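You operate a simulated robot arm through the tools that you are given. There is no shell and no other tool. Be economical: measure what you need, move in short steps, check, and stop when the job is done.

You run a simulated two-armed robot. Do the job below in one go: nothing can be reset, and whatever is moved stays where it is left.

## Task
Take the white fitting with two black bands and put it on the orange filter with white pleats. Take the white fitting with two blue bands and leave it on top of the roll of blue tape on the top of the grey ring bench. Fetch the low white reducer with a blue band over a black band and set it on the top of the grey check bench. Do these in any order. Set down upright: white fitting with two black bands, white fitting with two blue bands, low white reducer with a blue band over a black ba.
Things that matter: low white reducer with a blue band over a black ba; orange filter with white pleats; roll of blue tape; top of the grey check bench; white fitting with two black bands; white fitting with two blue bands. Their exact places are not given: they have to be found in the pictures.

The check looks at the end state, three seconds after you hand in, the way a careful person would. Anything else that was tipped, shoved, dropped, spilled or broken makes it a failure.

## Robot
Two 7-joint arms with two-finger parallel grippers on one trunk, on a base that drives. Base frame: it is fixed to the floor where the robot stands at the start and does not move with it; the origin is under the middle of the robot, x ahead of it, y to its left, z up; the surface under the hand at the start is at about z = 800. Lengths are in mm, angles in degrees, forces in N, time in s.
The left shoulder is at the start at [70, 134, 1151], the right one opposite. With the tool pointing down near the work surface each hand reaches from about 100 to 640 mm from the robot's upright axis, wherever it stands, measured 20 degrees to its own side. Places, roughly: low white reducer with a blue band (6x7x8 cm) [600, 500, 400]; orange filter with white pleats [-500, -3000, 750]; roll of blue tape [-250, -2250, 750]; top of the grey check bench [2500, -800, 800]; white fitting with two black bands (5x6x9 cm) [500, 0, 800]; white fitting with two blue bands (6x7x9 cm) [300, -200, 800]. Payload 1.57 kg a hand.
Tool frame (each hand has its own): the origin (TCP) lies between the finger pads and is the grasp point; the fingertips stand 30 mm ahead of it; z points along the fingers, y is the line along which they close. Largest opening 80 mm; finger width 17, thickness 12; the body of the gripper, 40 by 82 mm, starts 80 mm behind the TCP.
Orientation is told as [roll, pitch, yaw] about the base's x, y, z axes, in that order, counted from this pose: with the fingers straight down and closing along the base's y, the tool's x points along the base's -x, its y along +y and its z along -z.

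## Interface
- The arms move only by the tool drive_tool. It takes "left_increments", "right_increments" or both (then of equal length, played together; a hand with none holds still); each is a list of rows, each a list of 7 numbers: the shift along the tool's x, y, z in mm, then the turn, a rotation vector about the tool's x, y, z in rad, then the gripper command, from -1 (shut) to 1 (fully open), values between in proportion. In form: [[x, y, z, ax, ay, az, gripper], ...]. A call has 1 to 20 rows; each row is the pose to reach, as a shift and turn from the pose commanded when the call began, along the tool's axes at that moment. Rows are played at 5 a second. More than 50 mm and 8.6 degrees between two rows, or a gripper value outside its range, and nothing of the call is played. Where a pose cannot be reached the arm comes as near as it can. A force on the tool above 40 N (or 10 N above the force at the start of the call, whichever is more), or a blocked arm, ends the call early, and 0.2 s more pass. Each finger travels about 153 mm/s and halts on what it meets, pressing with about 30 N; the grip force reading is that of the motor and also rises with nothing between the fingers. The clock runs only during rows and for 0.2 s after the last one: add rows that repeat a pose to give the fingers time. The reply holds the time, the measured pose of the TCP, the force on the tool along the base axes, the opening and the grip force, in the units named above and with some noise, with the torque about the TCP (base axes, N m) and any sound that the robot's microphone picked up.
- Cameras (640 x 400 px; columns grow to the right, rows downward): "scene" is now at [123, 25.9, 1363.1]; the picture's right is [0.31, -0.95, 0.00], its down [-0.69, -0.23, -0.69] and it looks along [0.66, 0.22, -0.72] (base axes); focal length 214 px, centre (320, 200). "left" rides on the left gripper at [72, 7, -122] in its tool frame; the picture's right is [-0.09, 1.00, 0.00], its down [-0.84, -0.08, -0.54] and it looks along [-0.54, -0.05, 0.84] (tool axes); focal length 238 px, centre (320, 200). "right" rides on the right gripper at [72, -7, -122] in its tool frame; the picture's right is [0.09, 1.00, 0.00], its down [-0.84, 0.08, -0.54] and it looks along [-0.54, 0.05, 0.84] (tool axes); focal length 238 px, centre (320, 200).
- snapshot(camera): a new picture of that camera. It takes no simulated time.
- move_column(by): slides the trunk up (or, below 0, down) by that many mm; the arms and the scene camera ride with it, the base frame stays. It gives what a move gives, with no picture.
- base_move(legs): drives the robot by 1 to 6 legs, each [ahead, left, turn to the left] in mm, mm and degrees, along the robot's own axes; the way and the turn of a leg run together, so that a leg with both is an arc; at most 1500 mm and 180 degrees a leg. The arms and the cameras ride along, it lands a little off, and it stops where it bumps. It gives what a move gives.
- turn_head(pan, tilt): turns the head with the scene camera to pan (to the left, within 86 degrees either way) and tilt (down, from -29 to 69), counted from straight ahead of the robot. It gives what a move gives.
- locate(camera, pixels): for up to 12 pixels [column, row] of the newest picture of that camera ("zoom" is the newest enlarged one), the place [x, y, z] in the base frame of the surface seen there, good to about 3 mm. It takes no simulated time.
- enlarge(camera, box): a new picture of the part [left, top, right, bottom] of that camera's present view, enlarged. It takes no simulated time.
- finish_job(): hands the job in; it is judged then, once.

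Keep the steps short. Do not move on a guess: measure, check each grasp and each placing, and mend mistakes. In all there are 110 turns and 92 pictures (those below and enlarged ones count). Leave the grippers open and the arms clear of the work at the hand-in unless told otherwise, and finish with a single line.

The tools are called after "Call:" as name(argument=value, ...) on one line, values as JSON. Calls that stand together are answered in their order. drive_tool: Moves the arms, as the interface text tells. Its arguments: {"type":"object","properties":{"left_increments":{"type":"array","items":{"type":"array","items":{"type":"number"}}},"right_increments":{"type":"array","items":{"type":"array","items":{"type":"number"}}}},"required":[]} The other tools are called the same way: move_column (by) slides the trunk up or down; base_move (legs) drives the base; turn_head (pan, tilt) turns the head that bears the scene camera; snapshot (camera) takes a picture; locate (camera, pixels) gives the place of the surface under pixels of a picture; enlarge (camera, box) takes an enlarged picture of a part of a camera's view; finish_job () hands the job in.

At the start:

```text
time: 0.0
left_tool_pos: [430.0, 300.4, 1100.4]
left_ee_rot: [-0.1, -0.1, 0.0]
left_wrist_force: [-0.1, -0.5, 0.6]
left_wrist_torque: [0.05, -0.02, 0.03]
left_finger_gap: 80.2
left_gripper_force: 0.0
right_tool_pos: [441.7, -83.6, 1037.3]
right_ee_rot: [0.0, 0.0, -0.1]
right_wrist_force: [-0.6, 0.1, -0.5]
right_wrist_torque: [-0.01, 0.01, -0.03]
right_finger_gap: 79.8
right_gripper_force: 0.0
trunk travel left (down, up): [-725.0, 215.0]
robot x, y, heading: [1.9, -2.8, -0.0]
head pan, tilt: [18.3, 46.2]
```

scene: 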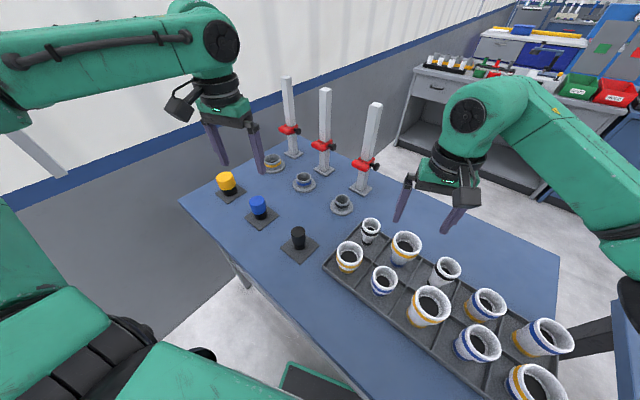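
right: 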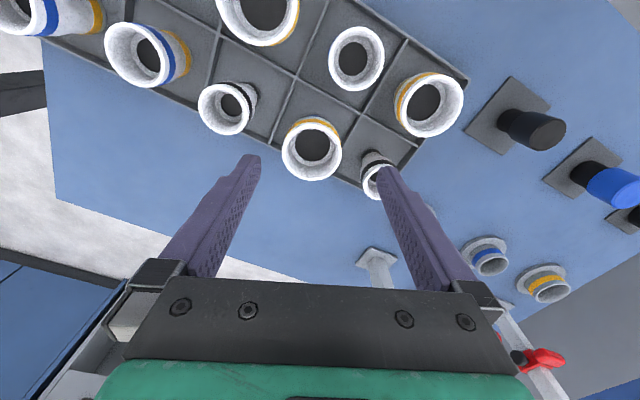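
left: 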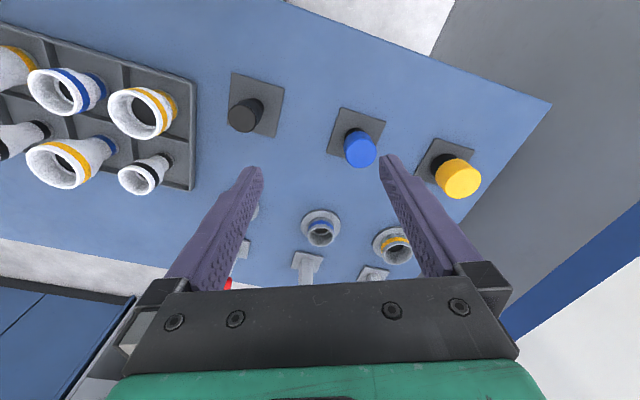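

I see a tray of ring-banded fittings on the blue table. I'll enlarge the tray to read the bands.

Call:
enlarge(camera="scene", box=[310, 200, 590, 400])

Call:
enlarge(camera="right", box=[0, 0, 480, 220])

```text
2.00 times, centred on (450, 300) of scene
```

zoom: 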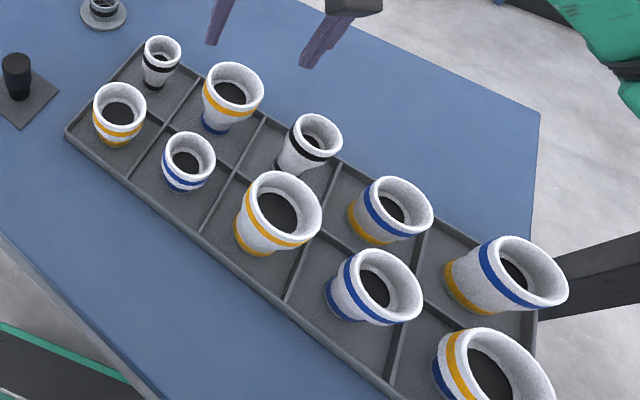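

```text
1.33 times, centred on (240, 110) of right
```

zoom: 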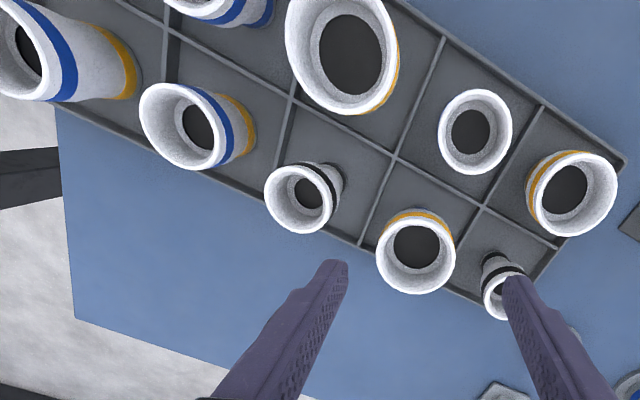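

Several look-alikes: two small black ones and two blue ones. I'll turn the head towards the tray for a better look.

Call:
turn_head(pan=-15, tilt=55)

Call:
snapshot(camera="scene")

```text
time: 1.0
left_tool_pos: [429.9, 300.1, 1099.8]
left_ee_rot: [0.0, -0.1, -0.1]
left_wrist_force: [0.3, -0.7, -0.6]
left_wrist_torque: [0.02, 0.01, -0.02]
left_finger_gap: 79.9
left_gripper_force: 0.1
right_tool_pos: [441.2, -82.3, 1038.3]
right_ee_rot: [0.0, 0.0, 0.0]
right_wrist_force: [-0.7, 0.6, -0.7]
right_wrist_torque: [0.0, -0.01, 0.0]
right_finger_gap: 80.1
right_gripper_force: 0.0
trunk travel left (down, up): [-725.0, 215.0]
robot x, y, heading: [3.0, 1.2, 0.0]
head pan, tilt: [-15.0, 55.0]
```

```text
86 pictures are left
```

scene: 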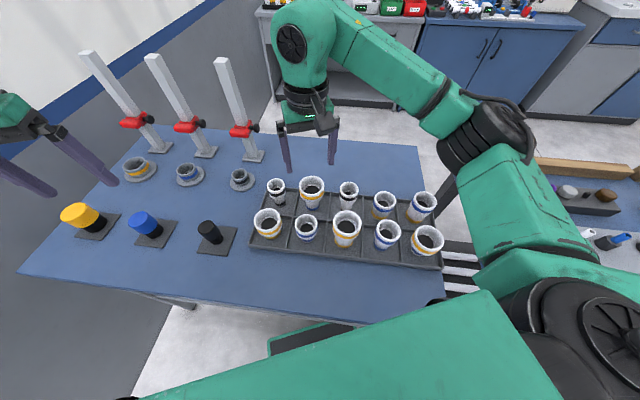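

Call:
enlarge(camera="scene", box=[240, 165, 450, 285])

Call:
locate(camera="scene", pixels=[[277, 196], [348, 194], [307, 227], [387, 234], [384, 205], [267, 221], [312, 190], [253, 250], [440, 268], [420, 200], [30, 272], [420, 150]])

```text
3.05 times, centred on (345, 225) of scene
```

zoom: 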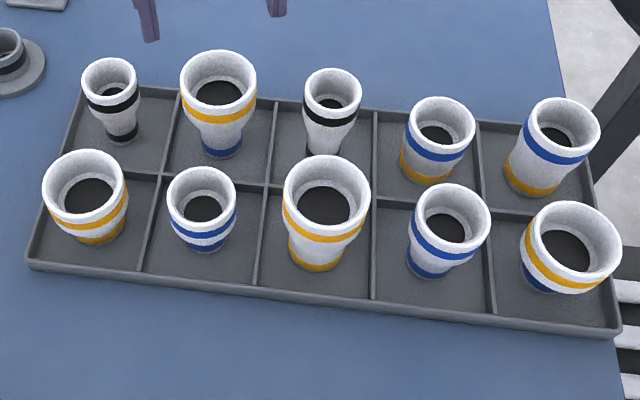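

```text
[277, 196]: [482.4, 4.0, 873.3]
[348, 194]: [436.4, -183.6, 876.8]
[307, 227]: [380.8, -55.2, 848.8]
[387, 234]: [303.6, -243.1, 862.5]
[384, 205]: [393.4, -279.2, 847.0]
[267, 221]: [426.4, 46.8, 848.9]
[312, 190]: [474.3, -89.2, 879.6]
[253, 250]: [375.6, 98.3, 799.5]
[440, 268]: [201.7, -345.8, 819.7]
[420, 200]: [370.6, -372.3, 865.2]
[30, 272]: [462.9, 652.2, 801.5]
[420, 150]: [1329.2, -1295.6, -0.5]
```

Two black-banded candidates: A (482,4) and C (436,-183). I'll look closer at both.

Call:
enlarge(camera="scene", box=[325, 175, 375, 220])

Call:
enlarge(camera="right", box=[180, 60, 420, 210])

Call:
enlarge(camera="left", box=[0, 20, 200, 220])

```text
8.89 times, centred on (350, 198) of scene
```

zoom: 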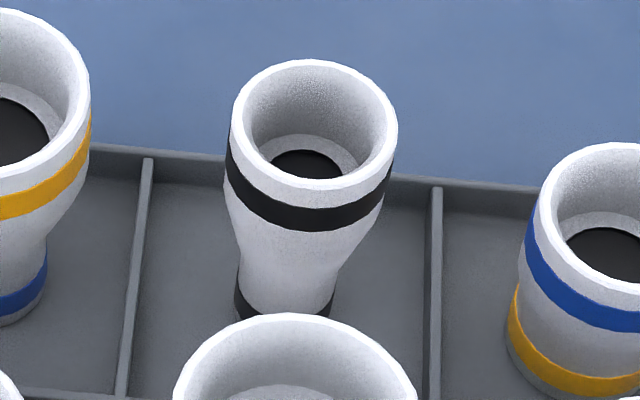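

```text
2.67 times, centred on (300, 135) of right
```

zoom: 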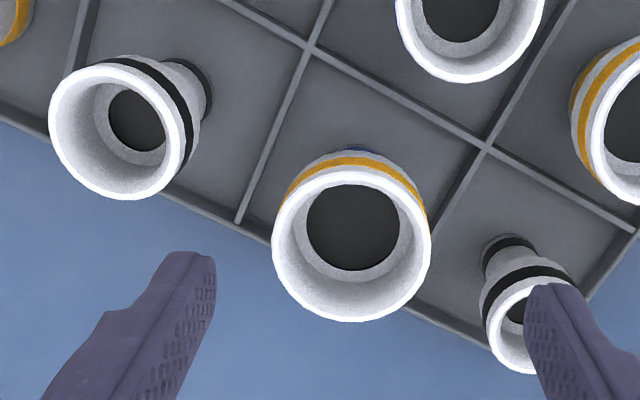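

```text
2.00 times, centred on (100, 120) of left
```

zoom: 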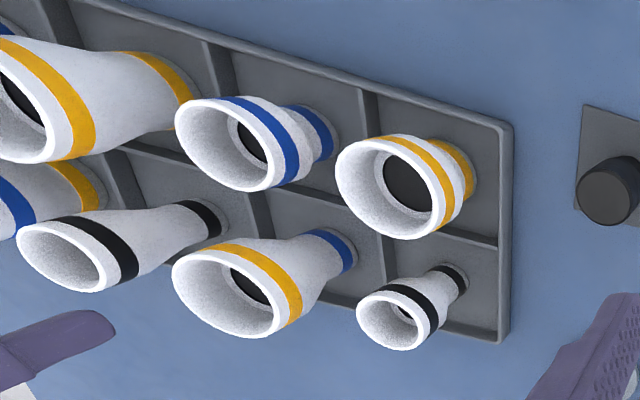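

A, C both have two black bands but differ in size; also two with blue. I'll measure rim points (zoom of left view shows them all).

Call:
locate(camera="zoom", pixels=[[388, 297], [388, 346], [362, 320], [60, 219], [60, 288], [22, 245], [225, 97], [205, 170], [235, 187], [255, 245], [435, 140], [395, 237]])

Call:
enlarge(camera="scene", box=[240, 165, 450, 285])

Call:
locate(camera="zoom", pixels=[[84, 72], [136, 72], [110, 60], [305, 85], [360, 90], [334, 70], [169, 190], [235, 190], [202, 169], [414, 210], [488, 215], [452, 186]])

```text
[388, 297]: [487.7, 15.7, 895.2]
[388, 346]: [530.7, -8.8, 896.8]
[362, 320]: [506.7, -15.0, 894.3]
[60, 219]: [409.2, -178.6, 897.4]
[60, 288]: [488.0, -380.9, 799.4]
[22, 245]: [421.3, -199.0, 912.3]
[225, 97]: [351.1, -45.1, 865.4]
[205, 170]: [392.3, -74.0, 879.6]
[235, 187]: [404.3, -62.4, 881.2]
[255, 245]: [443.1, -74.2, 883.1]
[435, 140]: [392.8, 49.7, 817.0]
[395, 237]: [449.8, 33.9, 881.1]
```

```text
3.05 times, centred on (345, 225) of scene
```

zoom: 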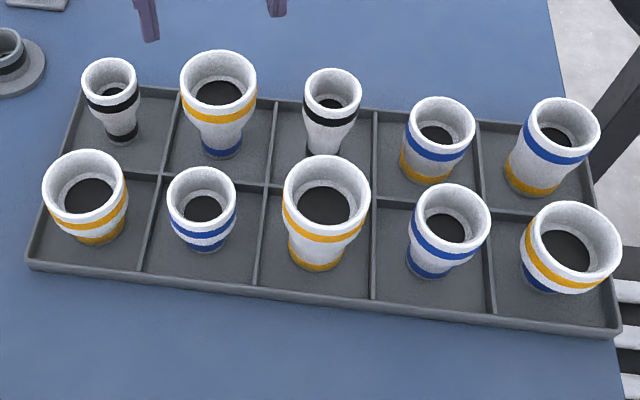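

```text
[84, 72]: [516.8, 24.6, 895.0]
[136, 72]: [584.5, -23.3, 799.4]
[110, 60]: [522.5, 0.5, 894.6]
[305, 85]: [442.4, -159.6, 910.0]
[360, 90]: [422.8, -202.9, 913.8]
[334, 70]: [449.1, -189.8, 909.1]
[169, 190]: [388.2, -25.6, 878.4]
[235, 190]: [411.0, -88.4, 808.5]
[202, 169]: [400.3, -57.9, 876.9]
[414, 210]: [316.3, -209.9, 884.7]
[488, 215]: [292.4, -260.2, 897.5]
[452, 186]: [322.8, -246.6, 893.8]
```

A (rim z≈895, 9 cm tall) and the tall blue one (rim ≈893) match the sizes. Now I'll look around for the reducer and the other benches.

Call:
turn_head(pan=40, tilt=50)

Call:
snapshot(camera="scene")

Call:
turn_head(pan=-30, tilt=15)

Call:
snapshot(camera="scene")

Call:
turn_head(pan=-86, tilt=20)

Call:
snapshot(camera="scene")

```text
time: 2.2
left_tool_pos: [429.9, 300.5, 1099.8]
left_ee_rot: [-0.1, -0.1, 0.0]
left_wrist_force: [-0.4, 0.4, 0.1]
left_wrist_torque: [0.03, -0.01, 0.01]
left_finger_gap: 80.1
left_gripper_force: 0.0
right_tool_pos: [440.8, -84.3, 1037.2]
right_ee_rot: [-0.1, -0.1, 0.0]
right_wrist_force: [1.1, 0.3, 0.6]
right_wrist_torque: [0.0, 0.02, 0.0]
right_finger_gap: 80.2
right_gripper_force: 0.1
trunk travel left (down, up): [-725.0, 215.0]
robot x, y, heading: [-2.0, 2.5, -0.1]
head pan, tilt: [40.0, 50.0]
```

```text
80 pictures are left
```

scene: 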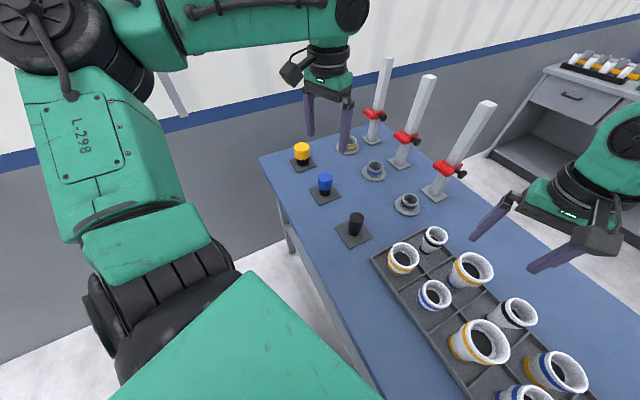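

```text
time: 3.6
left_tool_pos: [430.3, 300.0, 1100.1]
left_ee_rot: [0.1, -0.2, 0.0]
left_wrist_force: [-0.1, 0.5, -0.6]
left_wrist_torque: [-0.02, 0.01, 0.02]
left_finger_gap: 80.1
left_gripper_force: 0.1
right_tool_pos: [441.6, -82.3, 1038.5]
right_ee_rot: [0.1, 0.0, 0.0]
right_wrist_force: [-1.0, -0.1, 0.7]
right_wrist_torque: [-0.01, -0.02, 0.02]
right_finger_gap: 79.9
right_gripper_force: 0.0
trunk travel left (down, up): [-725.0, 215.0]
robot x, y, heading: [3.0, -3.5, -0.2]
head pan, tilt: [-30.0, 15.0]
```

```text
79 pictures are left
```

scene: 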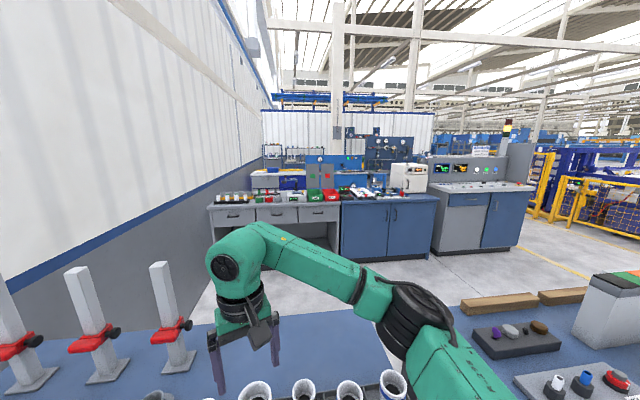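

```text
time: 4.9
left_tool_pos: [430.4, 300.5, 1100.7]
left_ee_rot: [0.0, -0.1, 0.0]
left_wrist_force: [1.0, 0.6, -0.3]
left_wrist_torque: [0.05, -0.01, 0.01]
left_finger_gap: 80.0
left_gripper_force: 0.1
right_tool_pos: [441.3, -83.9, 1038.5]
right_ee_rot: [0.0, 0.0, 0.0]
right_wrist_force: [-0.4, 1.2, -0.9]
right_wrist_torque: [0.0, -0.02, 0.0]
right_finger_gap: 79.9
right_gripper_force: 0.0
trunk travel left (down, up): [-725.0, 215.0]
robot x, y, heading: [-3.3, -1.0, -0.2]
head pan, tilt: [-85.9, 20.0]
```

```text
78 pictures are left
```

scene: 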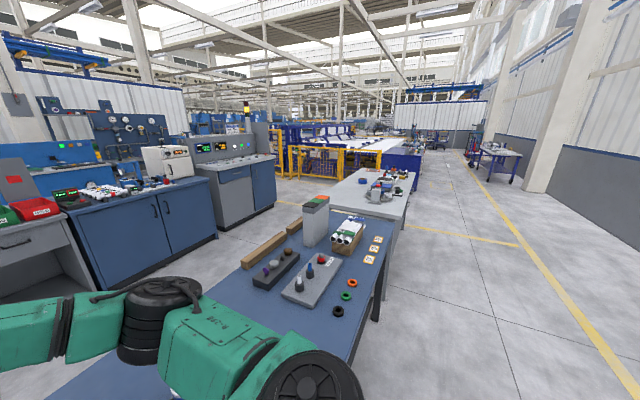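

I see the grey ring bench at (375,190). Enlarge it and the check bench.

Call:
enlarge(camera="scene", box=[300, 150, 430, 240])

Call:
locate(camera="scene", pixels=[[335, 190], [405, 220], [415, 175], [375, 170], [385, 230], [355, 355], [380, 310], [300, 225], [240, 165], [165, 205], [60, 225], [420, 350]])

Call:
turn_head(pan=-30, tilt=15)

Call:
enlarge(camera="scene", box=[190, 170, 440, 280])

Call:
locate(camera="zoom", pixels=[[50, 98], [150, 95], [250, 90], [345, 92], [380, 85], [50, 170], [230, 85], [55, 240]])

```text
4.44 times, centred on (365, 195) of scene
```

zoom: 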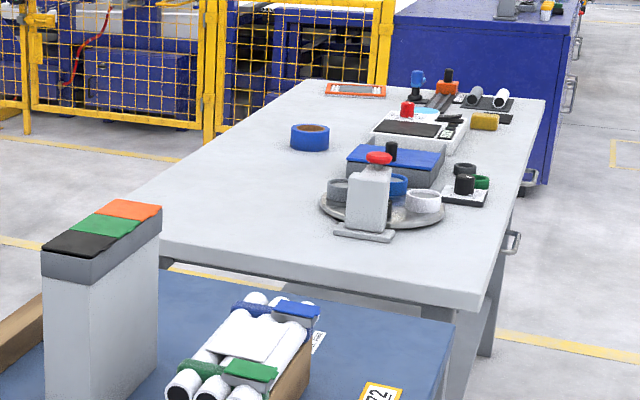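

```text
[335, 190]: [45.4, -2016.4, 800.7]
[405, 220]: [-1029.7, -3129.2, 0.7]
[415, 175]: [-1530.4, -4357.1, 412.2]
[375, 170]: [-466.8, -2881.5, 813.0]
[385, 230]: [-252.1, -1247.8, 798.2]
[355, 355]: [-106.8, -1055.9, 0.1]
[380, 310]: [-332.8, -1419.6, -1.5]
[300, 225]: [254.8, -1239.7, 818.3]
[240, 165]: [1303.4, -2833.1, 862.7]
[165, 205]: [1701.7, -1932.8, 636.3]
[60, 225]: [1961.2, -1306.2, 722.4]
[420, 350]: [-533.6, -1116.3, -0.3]
```

```text
time: 6.1
left_tool_pos: [428.9, 299.6, 1099.8]
left_ee_rot: [0.1, -0.1, 0.0]
left_wrist_force: [0.2, 0.4, -0.7]
left_wrist_torque: [0.01, -0.02, -0.05]
left_finger_gap: 79.9
left_gripper_force: 0.1
right_tool_pos: [441.8, -82.9, 1038.3]
right_ee_rot: [0.0, -0.1, 0.0]
right_wrist_force: [0.6, 0.1, -0.5]
right_wrist_torque: [0.02, 0.02, 0.0]
right_finger_gap: 80.1
right_gripper_force: 0.1
trunk travel left (down, up): [-725.0, 215.0]
robot x, y, heading: [2.0, 1.3, -0.0]
head pan, tilt: [-30.0, 15.0]
```

```text
2.56 times, centred on (315, 225) of scene
```

zoom: 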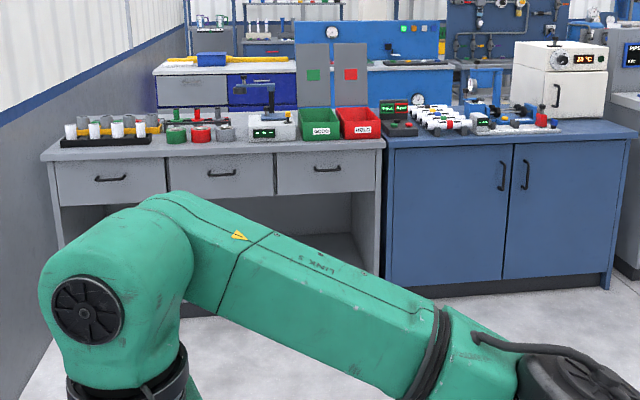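

```text
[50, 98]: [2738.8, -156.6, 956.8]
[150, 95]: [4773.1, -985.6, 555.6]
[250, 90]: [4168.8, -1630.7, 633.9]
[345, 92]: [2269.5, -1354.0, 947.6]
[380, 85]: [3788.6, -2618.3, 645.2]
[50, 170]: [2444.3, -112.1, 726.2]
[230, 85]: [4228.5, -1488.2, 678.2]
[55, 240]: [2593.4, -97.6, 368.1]
```

Next I bring the right hand above the tall blue fitting (297,-240), yaw +23° so fingers straddle it diagonally, clear of neighbours. Meanwhile measure where the posts stand.

Call:
drive_tool(right_increments=[[29, -31, 5, 0, 0, -0.08, 1], [58, -63, 10, 0, 0, -0.16, 1], [86, -94, 15, 0, 0, -0.24, 1], [115, -126, 20, 0, 0, -0.32, 1], [144, -157, 25, 0, 0, -0.4, 1], [144, -157, 25, 0, 0, -0.4, 1]])

Call:
turn_head(pan=10, tilt=50)

Call:
snapshot(camera="scene")

Call:
snapshot(camera="right")

```text
time: 7.5
left_tool_pos: [430.8, 301.8, 1100.2]
left_ee_rot: [0.0, 0.0, -0.1]
left_wrist_force: [0.0, 0.4, 0.4]
left_wrist_torque: [-0.01, 0.02, 0.03]
left_finger_gap: 79.9
left_gripper_force: 0.1
right_tool_pos: [297.1, -239.9, 1013.0]
right_ee_rot: [0.0, 0.1, 23.1]
right_wrist_force: [-0.2, 0.1, -0.4]
right_wrist_torque: [-0.01, 0.04, 0.0]
right_finger_gap: 80.1
right_gripper_force: 0.0
trunk travel left (down, up): [-725.0, 215.0]
robot x, y, heading: [0.7, 1.2, 0.1]
head pan, tilt: [-30.0, 15.0]
```

```text
time: 8.6
left_tool_pos: [429.7, 300.3, 1100.5]
left_ee_rot: [0.0, -0.1, 0.0]
left_wrist_force: [-0.5, -0.6, -1.3]
left_wrist_torque: [0.04, 0.01, 0.02]
left_finger_gap: 80.1
left_gripper_force: 0.1
right_tool_pos: [297.5, -238.9, 1015.1]
right_ee_rot: [0.0, -0.1, 22.9]
right_wrist_force: [-0.4, 0.0, 0.0]
right_wrist_torque: [-0.02, 0.0, 0.02]
right_finger_gap: 80.0
right_gripper_force: 0.0
trunk travel left (down, up): [-725.0, 215.0]
robot x, y, heading: [0.3, 1.7, 0.1]
head pan, tilt: [10.0, 50.0]
```

```text
75 pictures are left
```

scene: 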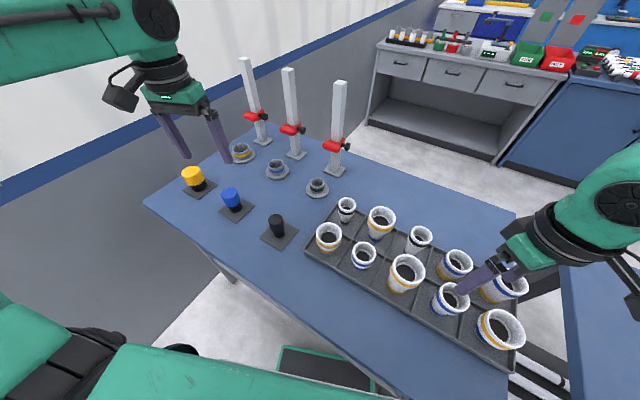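

```text
74 pictures are left
```

right: 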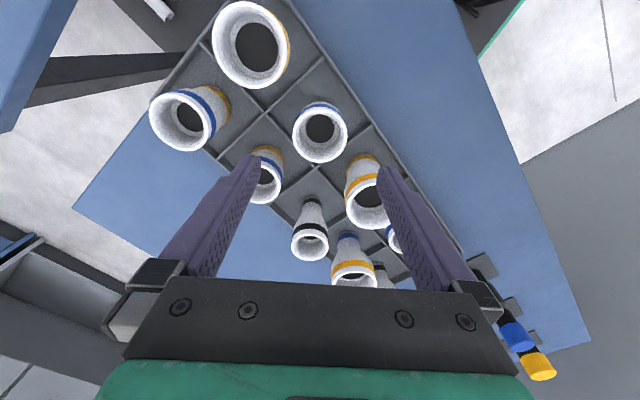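

B is at (320,132) in the right view. Measure its rim, and the posts in the scene view.

Call:
enlarge(camera="right", box=[270, 85, 370, 180])

Call:
locate(camera="scene", pixels=[[341, 83], [289, 70], [243, 60], [334, 170], [295, 152], [346, 203], [146, 205], [300, 262], [500, 345], [180, 140]])

```text
4.21 times, centred on (320, 132) of right
```

zoom: 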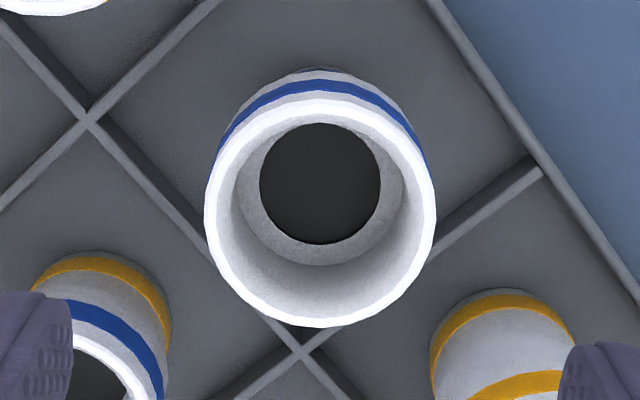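

```text
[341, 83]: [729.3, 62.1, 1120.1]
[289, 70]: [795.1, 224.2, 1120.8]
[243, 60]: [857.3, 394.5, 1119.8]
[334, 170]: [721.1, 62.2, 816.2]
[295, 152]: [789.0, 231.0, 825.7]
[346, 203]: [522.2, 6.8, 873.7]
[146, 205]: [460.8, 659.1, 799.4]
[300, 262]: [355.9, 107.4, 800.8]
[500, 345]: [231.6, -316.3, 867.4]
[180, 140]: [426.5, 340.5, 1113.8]
```

Call:
locate(camera="zoom", pixels=[[211, 210], [430, 210], [320, 106], [320, 321], [243, 295], [397, 295], [320, 190]])

Call:
drive_tool(left_increments=[[-10, -40, 0, 0, 0, -0.05, 1], [-20, -80, 0, 0, 0, -0.1, 1], [-30, -120, 0, 0, 0, -0.15, 1], [-40, -160, 10, 0, 0, -0.2, 1], [-50, -200, 25, 0, 0, -0.25, 1], [-60, -240, 40, 0, 0, -0.3, 1], [-70, -275, 60, 0, 0, -0.35, 1], [-75, -300, 80, 0, 0, -0.4, 1], [-75, -300, 80, 0, 0, -0.4, 1]])

Call:
snapshot(camera="left")

```text
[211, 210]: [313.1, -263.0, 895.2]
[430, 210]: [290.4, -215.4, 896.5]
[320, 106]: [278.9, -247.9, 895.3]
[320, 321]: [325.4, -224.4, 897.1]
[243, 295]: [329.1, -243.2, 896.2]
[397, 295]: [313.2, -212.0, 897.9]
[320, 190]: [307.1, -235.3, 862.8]
```

```text
time: 10.6
left_tool_pos: [450.6, 71.1, 1024.7]
left_ee_rot: [-0.1, -0.1, 23.0]
left_wrist_force: [-0.3, 0.9, -0.7]
left_wrist_torque: [0.03, 0.0, -0.02]
left_finger_gap: 80.1
left_gripper_force: 0.0
left hand out of reach, approached as far as the arm can: row 6, 7, 8, 9
right_tool_pos: [297.7, -240.9, 1013.9]
right_ee_rot: [-0.1, 0.0, 22.9]
right_wrist_force: [0.1, -0.5, -1.0]
right_wrist_torque: [0.01, -0.02, -0.03]
right_finger_gap: 80.1
right_gripper_force: 0.0
trunk travel left (down, up): [-725.0, 215.0]
robot x, y, heading: [1.6, 1.5, 0.2]
head pan, tilt: [10.0, 50.0]
```

```text
72 pictures are left
```

left: 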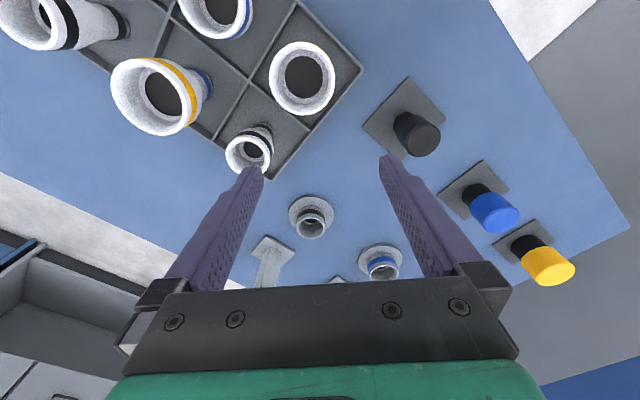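

Rim of B centre ≈ (302,-238), z 896, diameter ≈ 52. Lower the right hand with x −5.4, down 143 to TCP z≈870, then close.

Call:
drive_tool(right_increments=[[-5.4, 0, 40, 0, 0, 0, 1], [-5.4, 0, 80, 0, 0, 0, 1], [-5.4, 0, 115, 0, 0, 0, 1], [-5.4, 0, 143, 0, 0, 0, 1], [-5.4, 0, 143, 0, 0, 0, 1], [-5.4, 0, 143, 0, 0, 0, 0.3], [-5.4, 0, 143, 0, 0, 0, 0], [-5.4, 0, 143, 0, 0, 0, -0.2], [-5.4, 0, 143, 0, 0, 0, -0.2], [-5.4, 0, 143, 0, 0, 0, -0.2]])

Call:
snapshot(camera="right")

```text
time: 12.8
left_tool_pos: [452.8, 72.2, 1023.6]
left_ee_rot: [-0.2, -0.1, 23.0]
left_wrist_force: [-1.0, 0.2, -0.1]
left_wrist_torque: [-0.01, -0.01, 0.04]
left_finger_gap: 80.2
left_gripper_force: 0.1
right_tool_pos: [302.4, -238.9, 870.1]
right_ee_rot: [-0.1, 0.0, 22.9]
right_wrist_force: [-0.3, -0.6, -0.4]
right_wrist_torque: [0.02, 0.02, 0.01]
right_finger_gap: 60.3
right_gripper_force: 30.1
trunk travel left (down, up): [-725.0, 215.0]
robot x, y, heading: [-0.7, -1.7, 0.3]
head pan, tilt: [10.0, 50.0]
```

```text
71 pictures are left
```

right: 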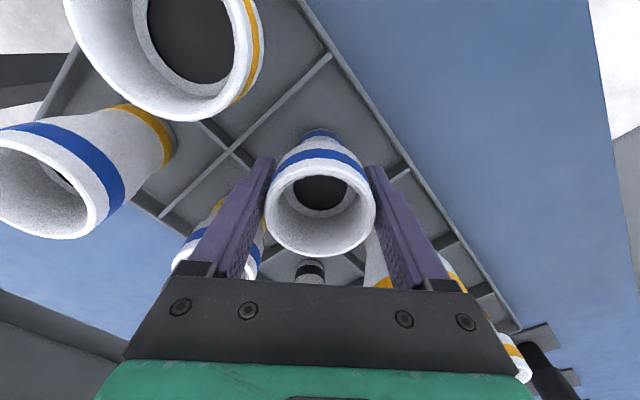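

Gripped at 60 mm gap, both blue bands visible. Lift 180.

Call:
drive_tool(right_increments=[[0, 0, -20, 0, 0, 0, -0.5], [0, 0, -60, 0, 0, 0, -0.5], [0, 0, -100, 0, 0, 0, -0.5], [0, 0, -140, 0, 0, 0, -0.5], [0, 0, -180, 0, 0, 0, -0.5], [0, 0, -180, 0, 0, 0, -0.5]])

Call:
snapshot(camera="right")

Call:
snapshot(camera="scene")

```text
time: 14.2
left_tool_pos: [451.2, 71.1, 1024.9]
left_ee_rot: [-0.1, -0.1, 23.0]
left_wrist_force: [0.5, 0.4, 0.3]
left_wrist_torque: [0.04, -0.02, -0.01]
left_finger_gap: 80.0
left_gripper_force: 0.0
right_tool_pos: [300.7, -239.4, 1049.1]
right_ee_rot: [-0.1, 0.0, 22.8]
right_wrist_force: [-0.2, 0.9, -0.2]
right_wrist_torque: [-0.01, 0.03, 0.03]
right_finger_gap: 20.0
right_gripper_force: 0.1
trunk travel left (down, up): [-725.0, 215.0]
robot x, y, heading: [-1.4, -1.2, 0.0]
head pan, tilt: [10.0, 50.0]
```

```text
70 pictures are left
```

right: 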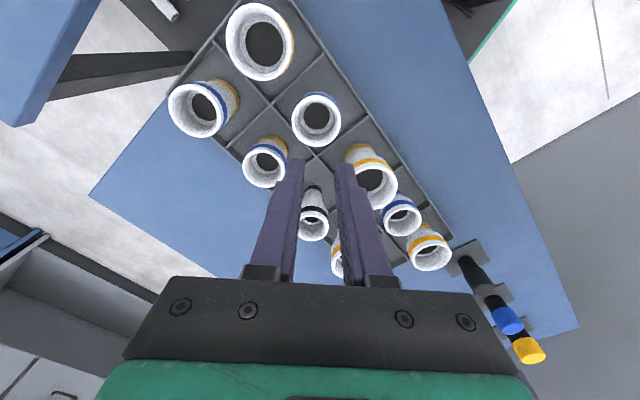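

```text
69 pictures are left
```

scene: 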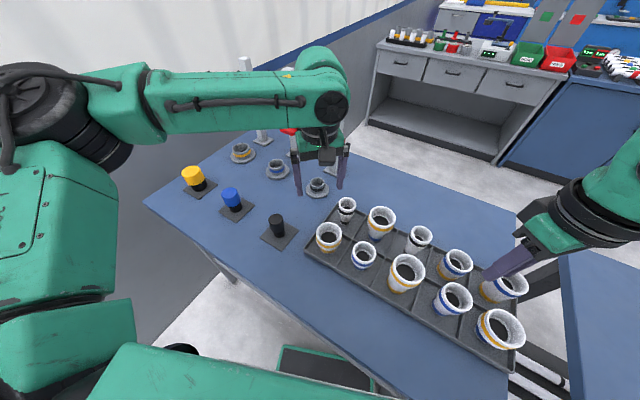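

The gripper closed to 20: it slipped off upward, and the fitting stands still. At z 870 it was 60 wide though the rim is ~52, so it bulges. Look at its profile.

Call:
enlarge(camera="scene", box=[415, 265, 495, 330])

Call:
enlarge(camera="left", box=[0, 0, 340, 210])

```text
6.15 times, centred on (455, 298) of scene
```

zoom: 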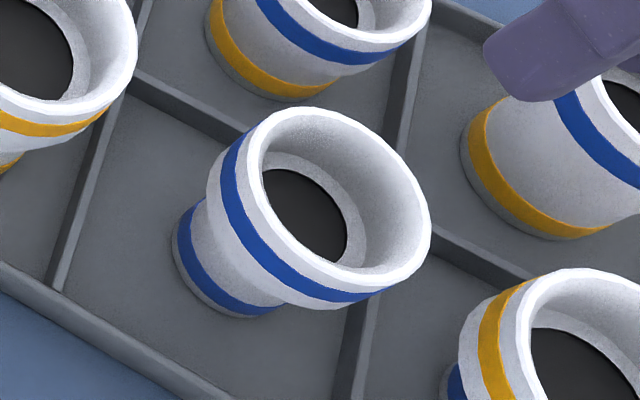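

```text
1.88 times, centred on (170, 105) of left
```

zoom: 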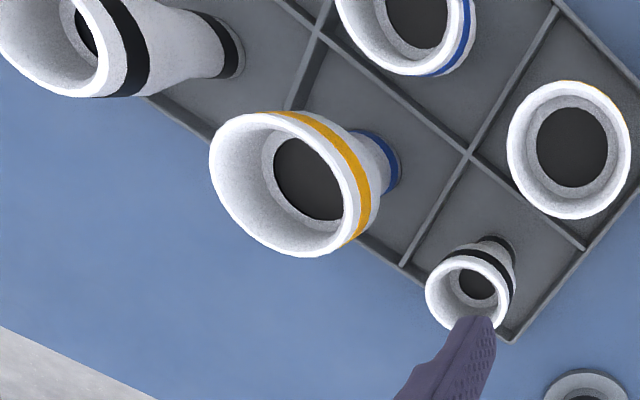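

Call:
enlarge(camera="scene", box=[415, 265, 495, 330])

Call:
locate(camera="zoom", pixels=[[265, 230], [255, 245], [240, 255], [225, 265], [215, 290], [208, 305], [190, 320], [275, 215], [290, 260], [270, 300], [245, 150], [213, 175]])

```text
6.15 times, centred on (455, 298) of scene
```

zoom: 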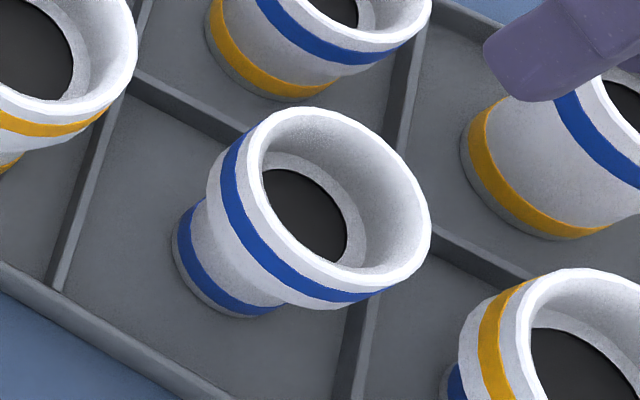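

```text
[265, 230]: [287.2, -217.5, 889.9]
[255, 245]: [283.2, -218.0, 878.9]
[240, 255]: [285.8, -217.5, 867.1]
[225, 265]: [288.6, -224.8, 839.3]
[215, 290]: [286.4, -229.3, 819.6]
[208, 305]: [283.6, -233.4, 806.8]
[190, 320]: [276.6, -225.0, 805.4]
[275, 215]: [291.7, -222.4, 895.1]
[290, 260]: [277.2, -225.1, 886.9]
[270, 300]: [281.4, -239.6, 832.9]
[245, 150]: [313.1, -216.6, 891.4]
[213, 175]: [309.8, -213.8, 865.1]
```

Profile: upper cylinder z≈860–896, narrow stem below. I'll retry deeper (TCP z≈858), squeeze fully, and lift slowly.

Call:
drive_tool(right_increments=[[0, 0, 0, 0, 0, 0, 1], [0, 0, 40, 0, 0, 0, 1], [0, 0, 80, 0, 0, 0, 1], [0, 0, 120, 0, 0, 0, 1], [0, 0, 150, 0, 0, 0, 1], [0, 0, 175, 0, 0, 0, 1], [0, 0, 192, 0, 0, 0, 1], [0, 0, 192, 0, 0, 0, 1], [0, 0, 192, 0, 0, 0, 0.5], [0, 0, 192, 0, 0, 0, 0], [0, 0, 192, 0, 0, 0, -1], [0, 0, 192, 0, 0, 0, -1], [0, 0, 192, 0, 0, 0, -1], [0, 0, 192, 0, 0, 0, -1], [0, 0, 190, 0, 0, 0, -1], [0, 0, 187, 0, 0, 0, -1], [0, 0, 184, 0, 0, 0, -1], [0, 0, 181, 0, 0, 0, -1]])

Call:
snapshot(camera="right")

```text
time: 18.0
left_tool_pos: [452.4, 70.7, 1024.6]
left_ee_rot: [-0.1, -0.1, 23.1]
left_wrist_force: [0.5, 0.5, 0.0]
left_wrist_torque: [0.01, -0.01, -0.03]
left_finger_gap: 79.7
left_gripper_force: 0.0
right_tool_pos: [302.4, -236.4, 868.4]
right_ee_rot: [0.0, 0.1, 22.9]
right_wrist_force: [0.1, -0.4, -0.9]
right_wrist_torque: [-0.02, 0.02, 0.02]
right_finger_gap: 59.3
right_gripper_force: 30.1
trunk travel left (down, up): [-725.0, 215.0]
robot x, y, heading: [-1.8, 0.8, 0.1]
head pan, tilt: [10.0, 50.0]
```

```text
65 pictures are left
```

right: 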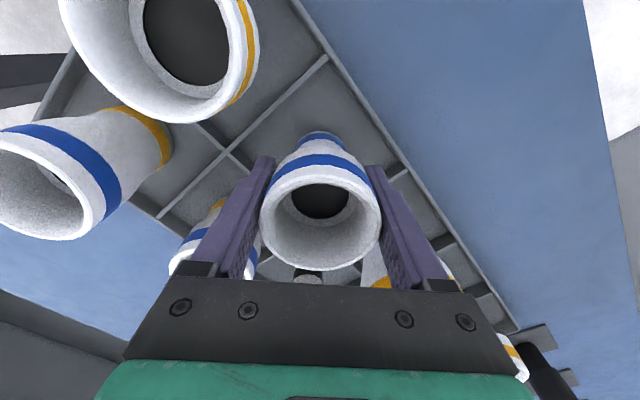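

It holds deeper: it came up with the hand (rim larger in view). Continue lifting slowly.

Call:
drive_tool(right_increments=[[0, 0, -10, 0, 0, 0, -1], [0, 0, -25, 0, 0, 0, -1], [0, 0, -45, 0, 0, 0, -1], [0, 0, -70, 0, 0, 0, -1], [0, 0, -95, 0, 0, 0, -1], [0, 0, -120, 0, 0, 0, -1], [0, 0, -145, 0, 0, 0, -1], [0, 0, -160, 0, 0, 0, -1], [0, 0, -160, 0, 0, 0, -1]])

Call:
snapshot(camera="right")

Call:
snapshot(camera="scene")

```text
time: 20.0
left_tool_pos: [450.9, 71.3, 1024.3]
left_ee_rot: [-0.1, 0.0, 23.1]
left_wrist_force: [-0.8, -0.4, -0.3]
left_wrist_torque: [-0.01, 0.02, 0.03]
left_finger_gap: 80.0
left_gripper_force: 0.0
right_tool_pos: [303.3, -237.5, 1030.0]
right_ee_rot: [0.1, 0.0, 22.8]
right_wrist_force: [-0.4, -0.1, -0.9]
right_wrist_torque: [0.05, 0.03, 0.01]
right_finger_gap: 59.2
right_gripper_force: 29.5
trunk travel left (down, up): [-725.0, 215.0]
robot x, y, heading: [-3.5, -2.1, 0.1]
head pan, tilt: [10.0, 50.0]
```

```text
64 pictures are left
```

right: 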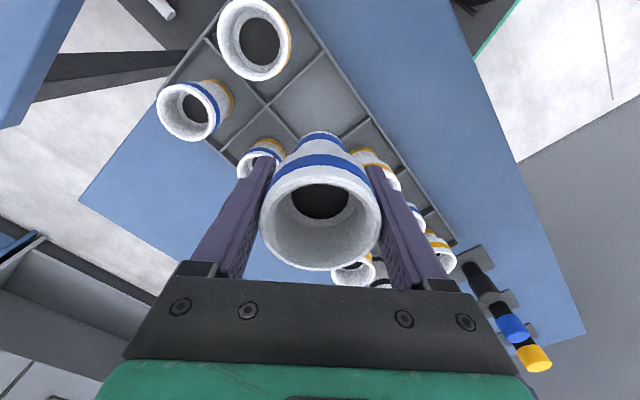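

```text
63 pictures are left
```

scene: 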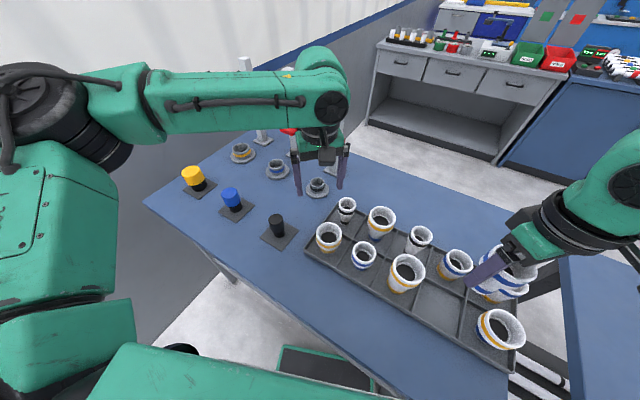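

B is firmly held (gap 59). Left hand can't reach A (505,0) from here, so I turn the base 20° right in place; hands are well above the work.

Call:
base_move(legs=[[0, 0, -20]])

Call:
snapshot(camera="left")

```text
time: 21.5
left_tool_pos: [448.5, -87.9, 1024.1]
left_ee_rot: [-0.1, -0.1, 2.9]
left_wrist_force: [-0.2, 0.7, -0.2]
left_wrist_torque: [-0.02, 0.0, -0.04]
left_finger_gap: 80.0
left_gripper_force: 0.1
right_tool_pos: [201.8, -325.4, 1029.5]
right_ee_rot: [-0.2, -0.1, 2.9]
right_wrist_force: [0.7, 0.3, -0.9]
right_wrist_torque: [0.01, 0.0, 0.0]
right_finger_gap: 59.2
right_gripper_force: 30.5
trunk travel left (down, up): [-725.0, 215.0]
robot x, y, heading: [3.0, -0.9, -20.0]
head pan, tilt: [10.0, 50.0]
```

```text
62 pictures are left
```

left: 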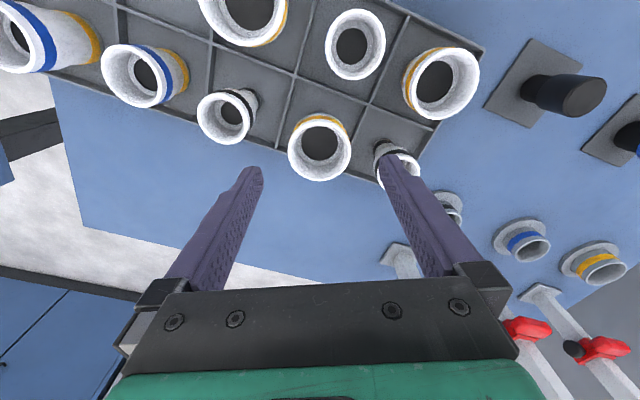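

Call:
drive_tool(left_increments=[[-20, 28, 0, 0, 0, -0.12, 1], [-40, 56, 0, 0, 0, -0.24, 1], [-61, 85, 0, 0, 0, -0.35, 1], [-61, 85, 0, 0, 0, -0.35, 1]])

Call:
snapshot(camera="left")

```text
time: 22.5
left_tool_pos: [506.3, 1.0, 1023.4]
left_ee_rot: [-0.2, -0.2, 23.1]
left_wrist_force: [-0.1, 0.1, 0.1]
left_wrist_torque: [0.02, -0.02, 0.02]
left_finger_gap: 80.3
left_gripper_force: 0.0
right_tool_pos: [202.8, -326.6, 1029.6]
right_ee_rot: [0.0, 0.0, 2.9]
right_wrist_force: [-1.0, 0.1, -1.3]
right_wrist_torque: [0.03, -0.02, 0.01]
right_finger_gap: 59.0
right_gripper_force: 30.5
trunk travel left (down, up): [-725.0, 215.0]
robot x, y, heading: [2.9, -2.9, -20.0]
head pan, tilt: [10.0, 50.0]
```

```text
61 pictures are left
```

left: 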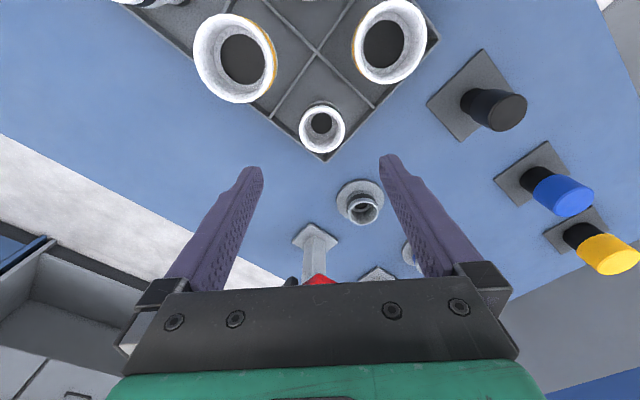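

A is at (322,127). Measure its rim.

Call:
enlarge(camera="left", box=[282, 90, 362, 165])

Call:
locate(camera="left", pixels=[[301, 128], [342, 128], [322, 107], [322, 150], [307, 143], [337, 143], [322, 160]])

```text
5.33 times, centred on (322, 128) of left
```

zoom: 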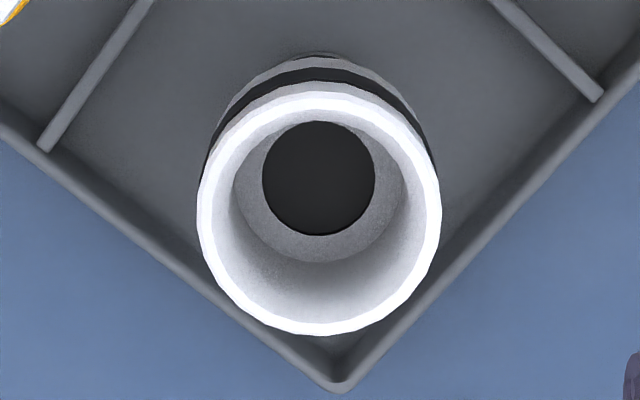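

```text
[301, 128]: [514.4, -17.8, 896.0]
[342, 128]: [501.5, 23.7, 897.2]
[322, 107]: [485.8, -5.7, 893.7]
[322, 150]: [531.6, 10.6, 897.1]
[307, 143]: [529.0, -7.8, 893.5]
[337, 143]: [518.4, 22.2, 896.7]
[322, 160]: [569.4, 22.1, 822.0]
```

A rim centre ≈ (508.3,2.7), z 896. Go down to TCP z≈860 (tips 830, tray wall 822), close, and lift slowly 10.

Call:
drive_tool(left_increments=[[-2.5, 0.8, 40, 0, 0, 0, 1], [-2.5, 0.8, 80, 0, 0, 0, 1], [-2.5, 0.8, 115, 0, 0, 0, 1], [-2.5, 0.8, 145, 0, 0, 0, 1], [-2.5, 0.8, 164, 0, 0, 0, 1], [-2.5, 0.8, 164, 0, 0, 0, 1], [-2.5, 0.8, 164, 0, 0, 0, 0.5], [-2.5, 0.8, 164, 0, 0, 0, 0], [-2.5, 0.8, 164, 0, 0, 0, -1], [-2.5, 0.8, 164, 0, 0, 0, -1], [-2.5, 0.8, 164, 0, 0, 0, -1], [-2.5, 0.8, 164, 0, 0, 0, -1], [-2.5, 0.8, 161, 0, 0, 0, -1], [-2.5, 0.8, 157, 0, 0, 0, -1], [-2.5, 0.8, 154, 0, 0, 0, -1]])

Call:
snapshot(camera="left")

```text
time: 25.7
left_tool_pos: [508.4, 2.7, 870.6]
left_ee_rot: [-0.2, 0.0, 23.0]
left_wrist_force: [0.3, -0.2, -1.4]
left_wrist_torque: [-0.01, 0.02, 0.0]
left_finger_gap: 49.8
left_gripper_force: 29.6
right_tool_pos: [202.8, -326.4, 1029.3]
right_ee_rot: [0.0, 0.1, 2.8]
right_wrist_force: [0.1, 0.4, -1.0]
right_wrist_torque: [0.01, -0.02, 0.0]
right_finger_gap: 59.1
right_gripper_force: 30.0
trunk travel left (down, up): [-725.0, 215.0]
robot x, y, heading: [-1.4, 2.6, -19.8]
head pan, tilt: [10.0, 50.0]
```

```text
59 pictures are left
```

left: 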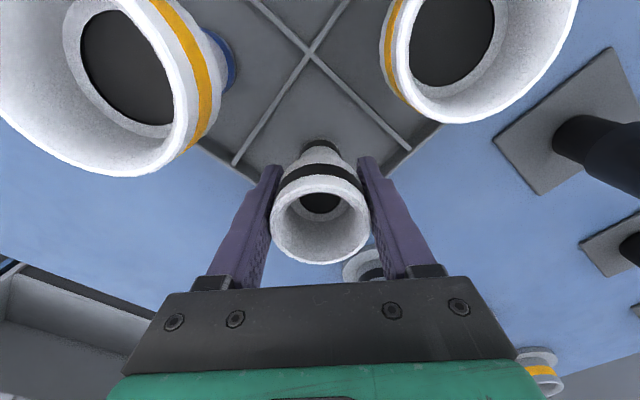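

A gripped (gap 49.8), lift slowly.

Call:
drive_tool(left_increments=[[0, 0, -10, 0, 0, 0, -1], [0, 0, -25, 0, 0, 0, -1], [0, 0, -45, 0, 0, 0, -1], [0, 0, -70, 0, 0, 0, -1], [0, 0, -95, 0, 0, 0, -1], [0, 0, -120, 0, 0, 0, -1], [0, 0, -145, 0, 0, 0, -1], [0, 0, -170, 0, 0, 0, -1], [0, 0, -180, 0, 0, 0, -1], [0, 0, -180, 0, 0, 0, -1]])

Call:
snapshot(camera="left")

```text
time: 27.9
left_tool_pos: [506.7, 2.3, 1050.8]
left_ee_rot: [-0.1, -0.1, 23.0]
left_wrist_force: [-0.5, 0.9, -1.4]
left_wrist_torque: [0.03, -0.01, 0.03]
left_finger_gap: 49.6
left_gripper_force: 29.8
right_tool_pos: [202.1, -326.2, 1029.4]
right_ee_rot: [0.0, -0.1, 2.9]
right_wrist_force: [-0.6, 0.8, -1.1]
right_wrist_torque: [0.0, 0.01, 0.02]
right_finger_gap: 58.6
right_gripper_force: 29.8
trunk travel left (down, up): [-725.0, 215.0]
robot x, y, heading: [2.9, -1.5, -20.1]
head pan, tilt: [10.0, 50.0]
```

```text
58 pictures are left
```

left: 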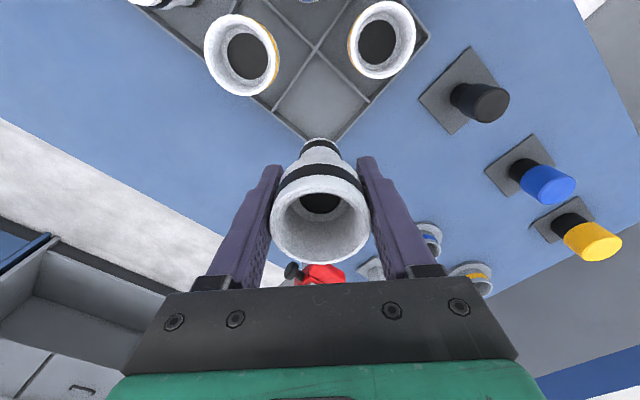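

A is held. Back away 450 mm from the table, then look toward where the reducer should be.

Call:
base_move(legs=[[-450, 0, 0]])

Call:
turn_head(pan=40, tilt=40)

Call:
snapshot(camera="scene")

```text
time: 30.6
left_tool_pos: [83.6, 154.9, 1051.4]
left_ee_rot: [0.0, 0.0, 22.6]
left_wrist_force: [0.3, 0.0, -1.1]
left_wrist_torque: [0.03, 0.04, 0.0]
left_finger_gap: 50.0
left_gripper_force: 29.8
right_tool_pos: [-224.7, -172.0, 1029.1]
right_ee_rot: [0.0, 0.1, 2.5]
right_wrist_force: [-0.5, -1.5, -0.7]
right_wrist_torque: [-0.02, 0.03, 0.01]
right_finger_gap: 59.2
right_gripper_force: 29.9
trunk travel left (down, up): [-725.0, 215.0]
robot x, y, heading: [-423.3, 153.4, -20.4]
head pan, tilt: [10.0, 50.0]
```

```text
time: 31.6
left_tool_pos: [83.1, 155.5, 1051.3]
left_ee_rot: [-0.1, -0.1, 22.6]
left_wrist_force: [0.4, 0.9, -0.8]
left_wrist_torque: [0.0, 0.02, 0.02]
left_finger_gap: 49.6
left_gripper_force: 29.8
right_tool_pos: [-223.9, -172.3, 1030.2]
right_ee_rot: [0.1, 0.0, 2.5]
right_wrist_force: [0.6, 0.1, -0.9]
right_wrist_torque: [-0.02, 0.04, 0.01]
right_finger_gap: 58.9
right_gripper_force: 29.7
trunk travel left (down, up): [-725.0, 215.0]
robot x, y, heading: [-428.6, 156.6, -20.3]
head pan, tilt: [40.0, 40.0]
```

```text
57 pictures are left
```

scene: 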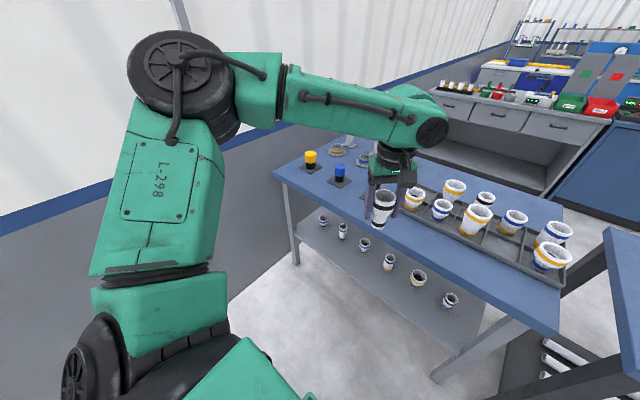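

A shelf under the table holds six fittings. Enlarge it.

Call:
enlarge(camera="scene", box=[300, 200, 480, 320])

Call:
locate(camera="scene", pixels=[[323, 219], [343, 230], [364, 244], [389, 260], [418, 277], [450, 298], [300, 265], [440, 380], [300, 225], [470, 345], [520, 315], [285, 178]])

```text
3.33 times, centred on (390, 260) of scene
```

zoom: 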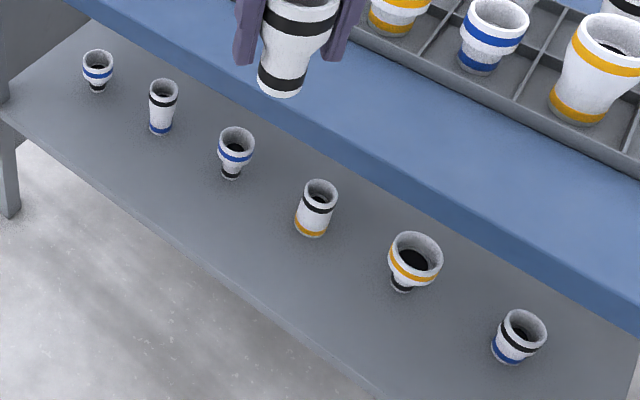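

```text
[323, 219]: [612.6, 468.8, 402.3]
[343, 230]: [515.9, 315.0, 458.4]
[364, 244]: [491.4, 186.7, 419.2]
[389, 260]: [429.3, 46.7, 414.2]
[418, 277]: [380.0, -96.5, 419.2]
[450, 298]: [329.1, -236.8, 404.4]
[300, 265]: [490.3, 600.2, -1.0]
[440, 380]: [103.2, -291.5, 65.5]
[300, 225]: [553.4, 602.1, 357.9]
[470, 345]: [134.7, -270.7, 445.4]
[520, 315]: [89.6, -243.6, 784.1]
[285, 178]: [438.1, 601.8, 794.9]
```

The low blue-over-black reducer is the leftmost on the shelf at ≈(605,475,360). That comes later. First the ring bench: look right to plan the drive.

Call:
turn_head(pan=-75, tilt=20)

Call:
snapshot(camera="scene")

Call:
locate(camera="scene", pixels=[[320, 390], [320, 250], [450, 300], [200, 350], [250, 200], [300, 200], [340, 190], [200, 220], [260, 230], [230, 280]])

```text
time: 33.5
left_tool_pos: [82.9, 155.6, 1050.6]
left_ee_rot: [0.0, 0.0, 22.6]
left_wrist_force: [0.7, 0.2, -1.3]
left_wrist_torque: [0.01, 0.01, -0.02]
left_finger_gap: 49.4
left_gripper_force: 29.7
right_tool_pos: [-223.9, -172.1, 1029.9]
right_ee_rot: [-0.1, 0.0, 2.5]
right_wrist_force: [0.6, 0.4, -1.3]
right_wrist_torque: [0.0, 0.02, -0.01]
right_finger_gap: 59.1
right_gripper_force: 30.1
trunk travel left (down, up): [-725.0, 215.0]
robot x, y, heading: [-422.4, 153.9, -20.7]
head pan, tilt: [-75.0, 20.0]
```

```text
55 pictures are left
```

scene: 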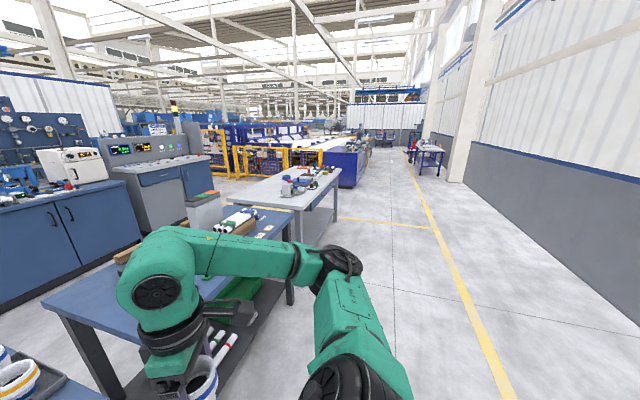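

```text
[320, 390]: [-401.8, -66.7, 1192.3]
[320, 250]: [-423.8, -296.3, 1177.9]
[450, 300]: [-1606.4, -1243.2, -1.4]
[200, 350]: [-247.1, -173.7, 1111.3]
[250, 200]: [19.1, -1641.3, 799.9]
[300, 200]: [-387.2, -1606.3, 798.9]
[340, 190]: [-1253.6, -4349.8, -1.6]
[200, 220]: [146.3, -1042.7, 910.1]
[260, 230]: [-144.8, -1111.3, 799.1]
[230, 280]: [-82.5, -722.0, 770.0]
```

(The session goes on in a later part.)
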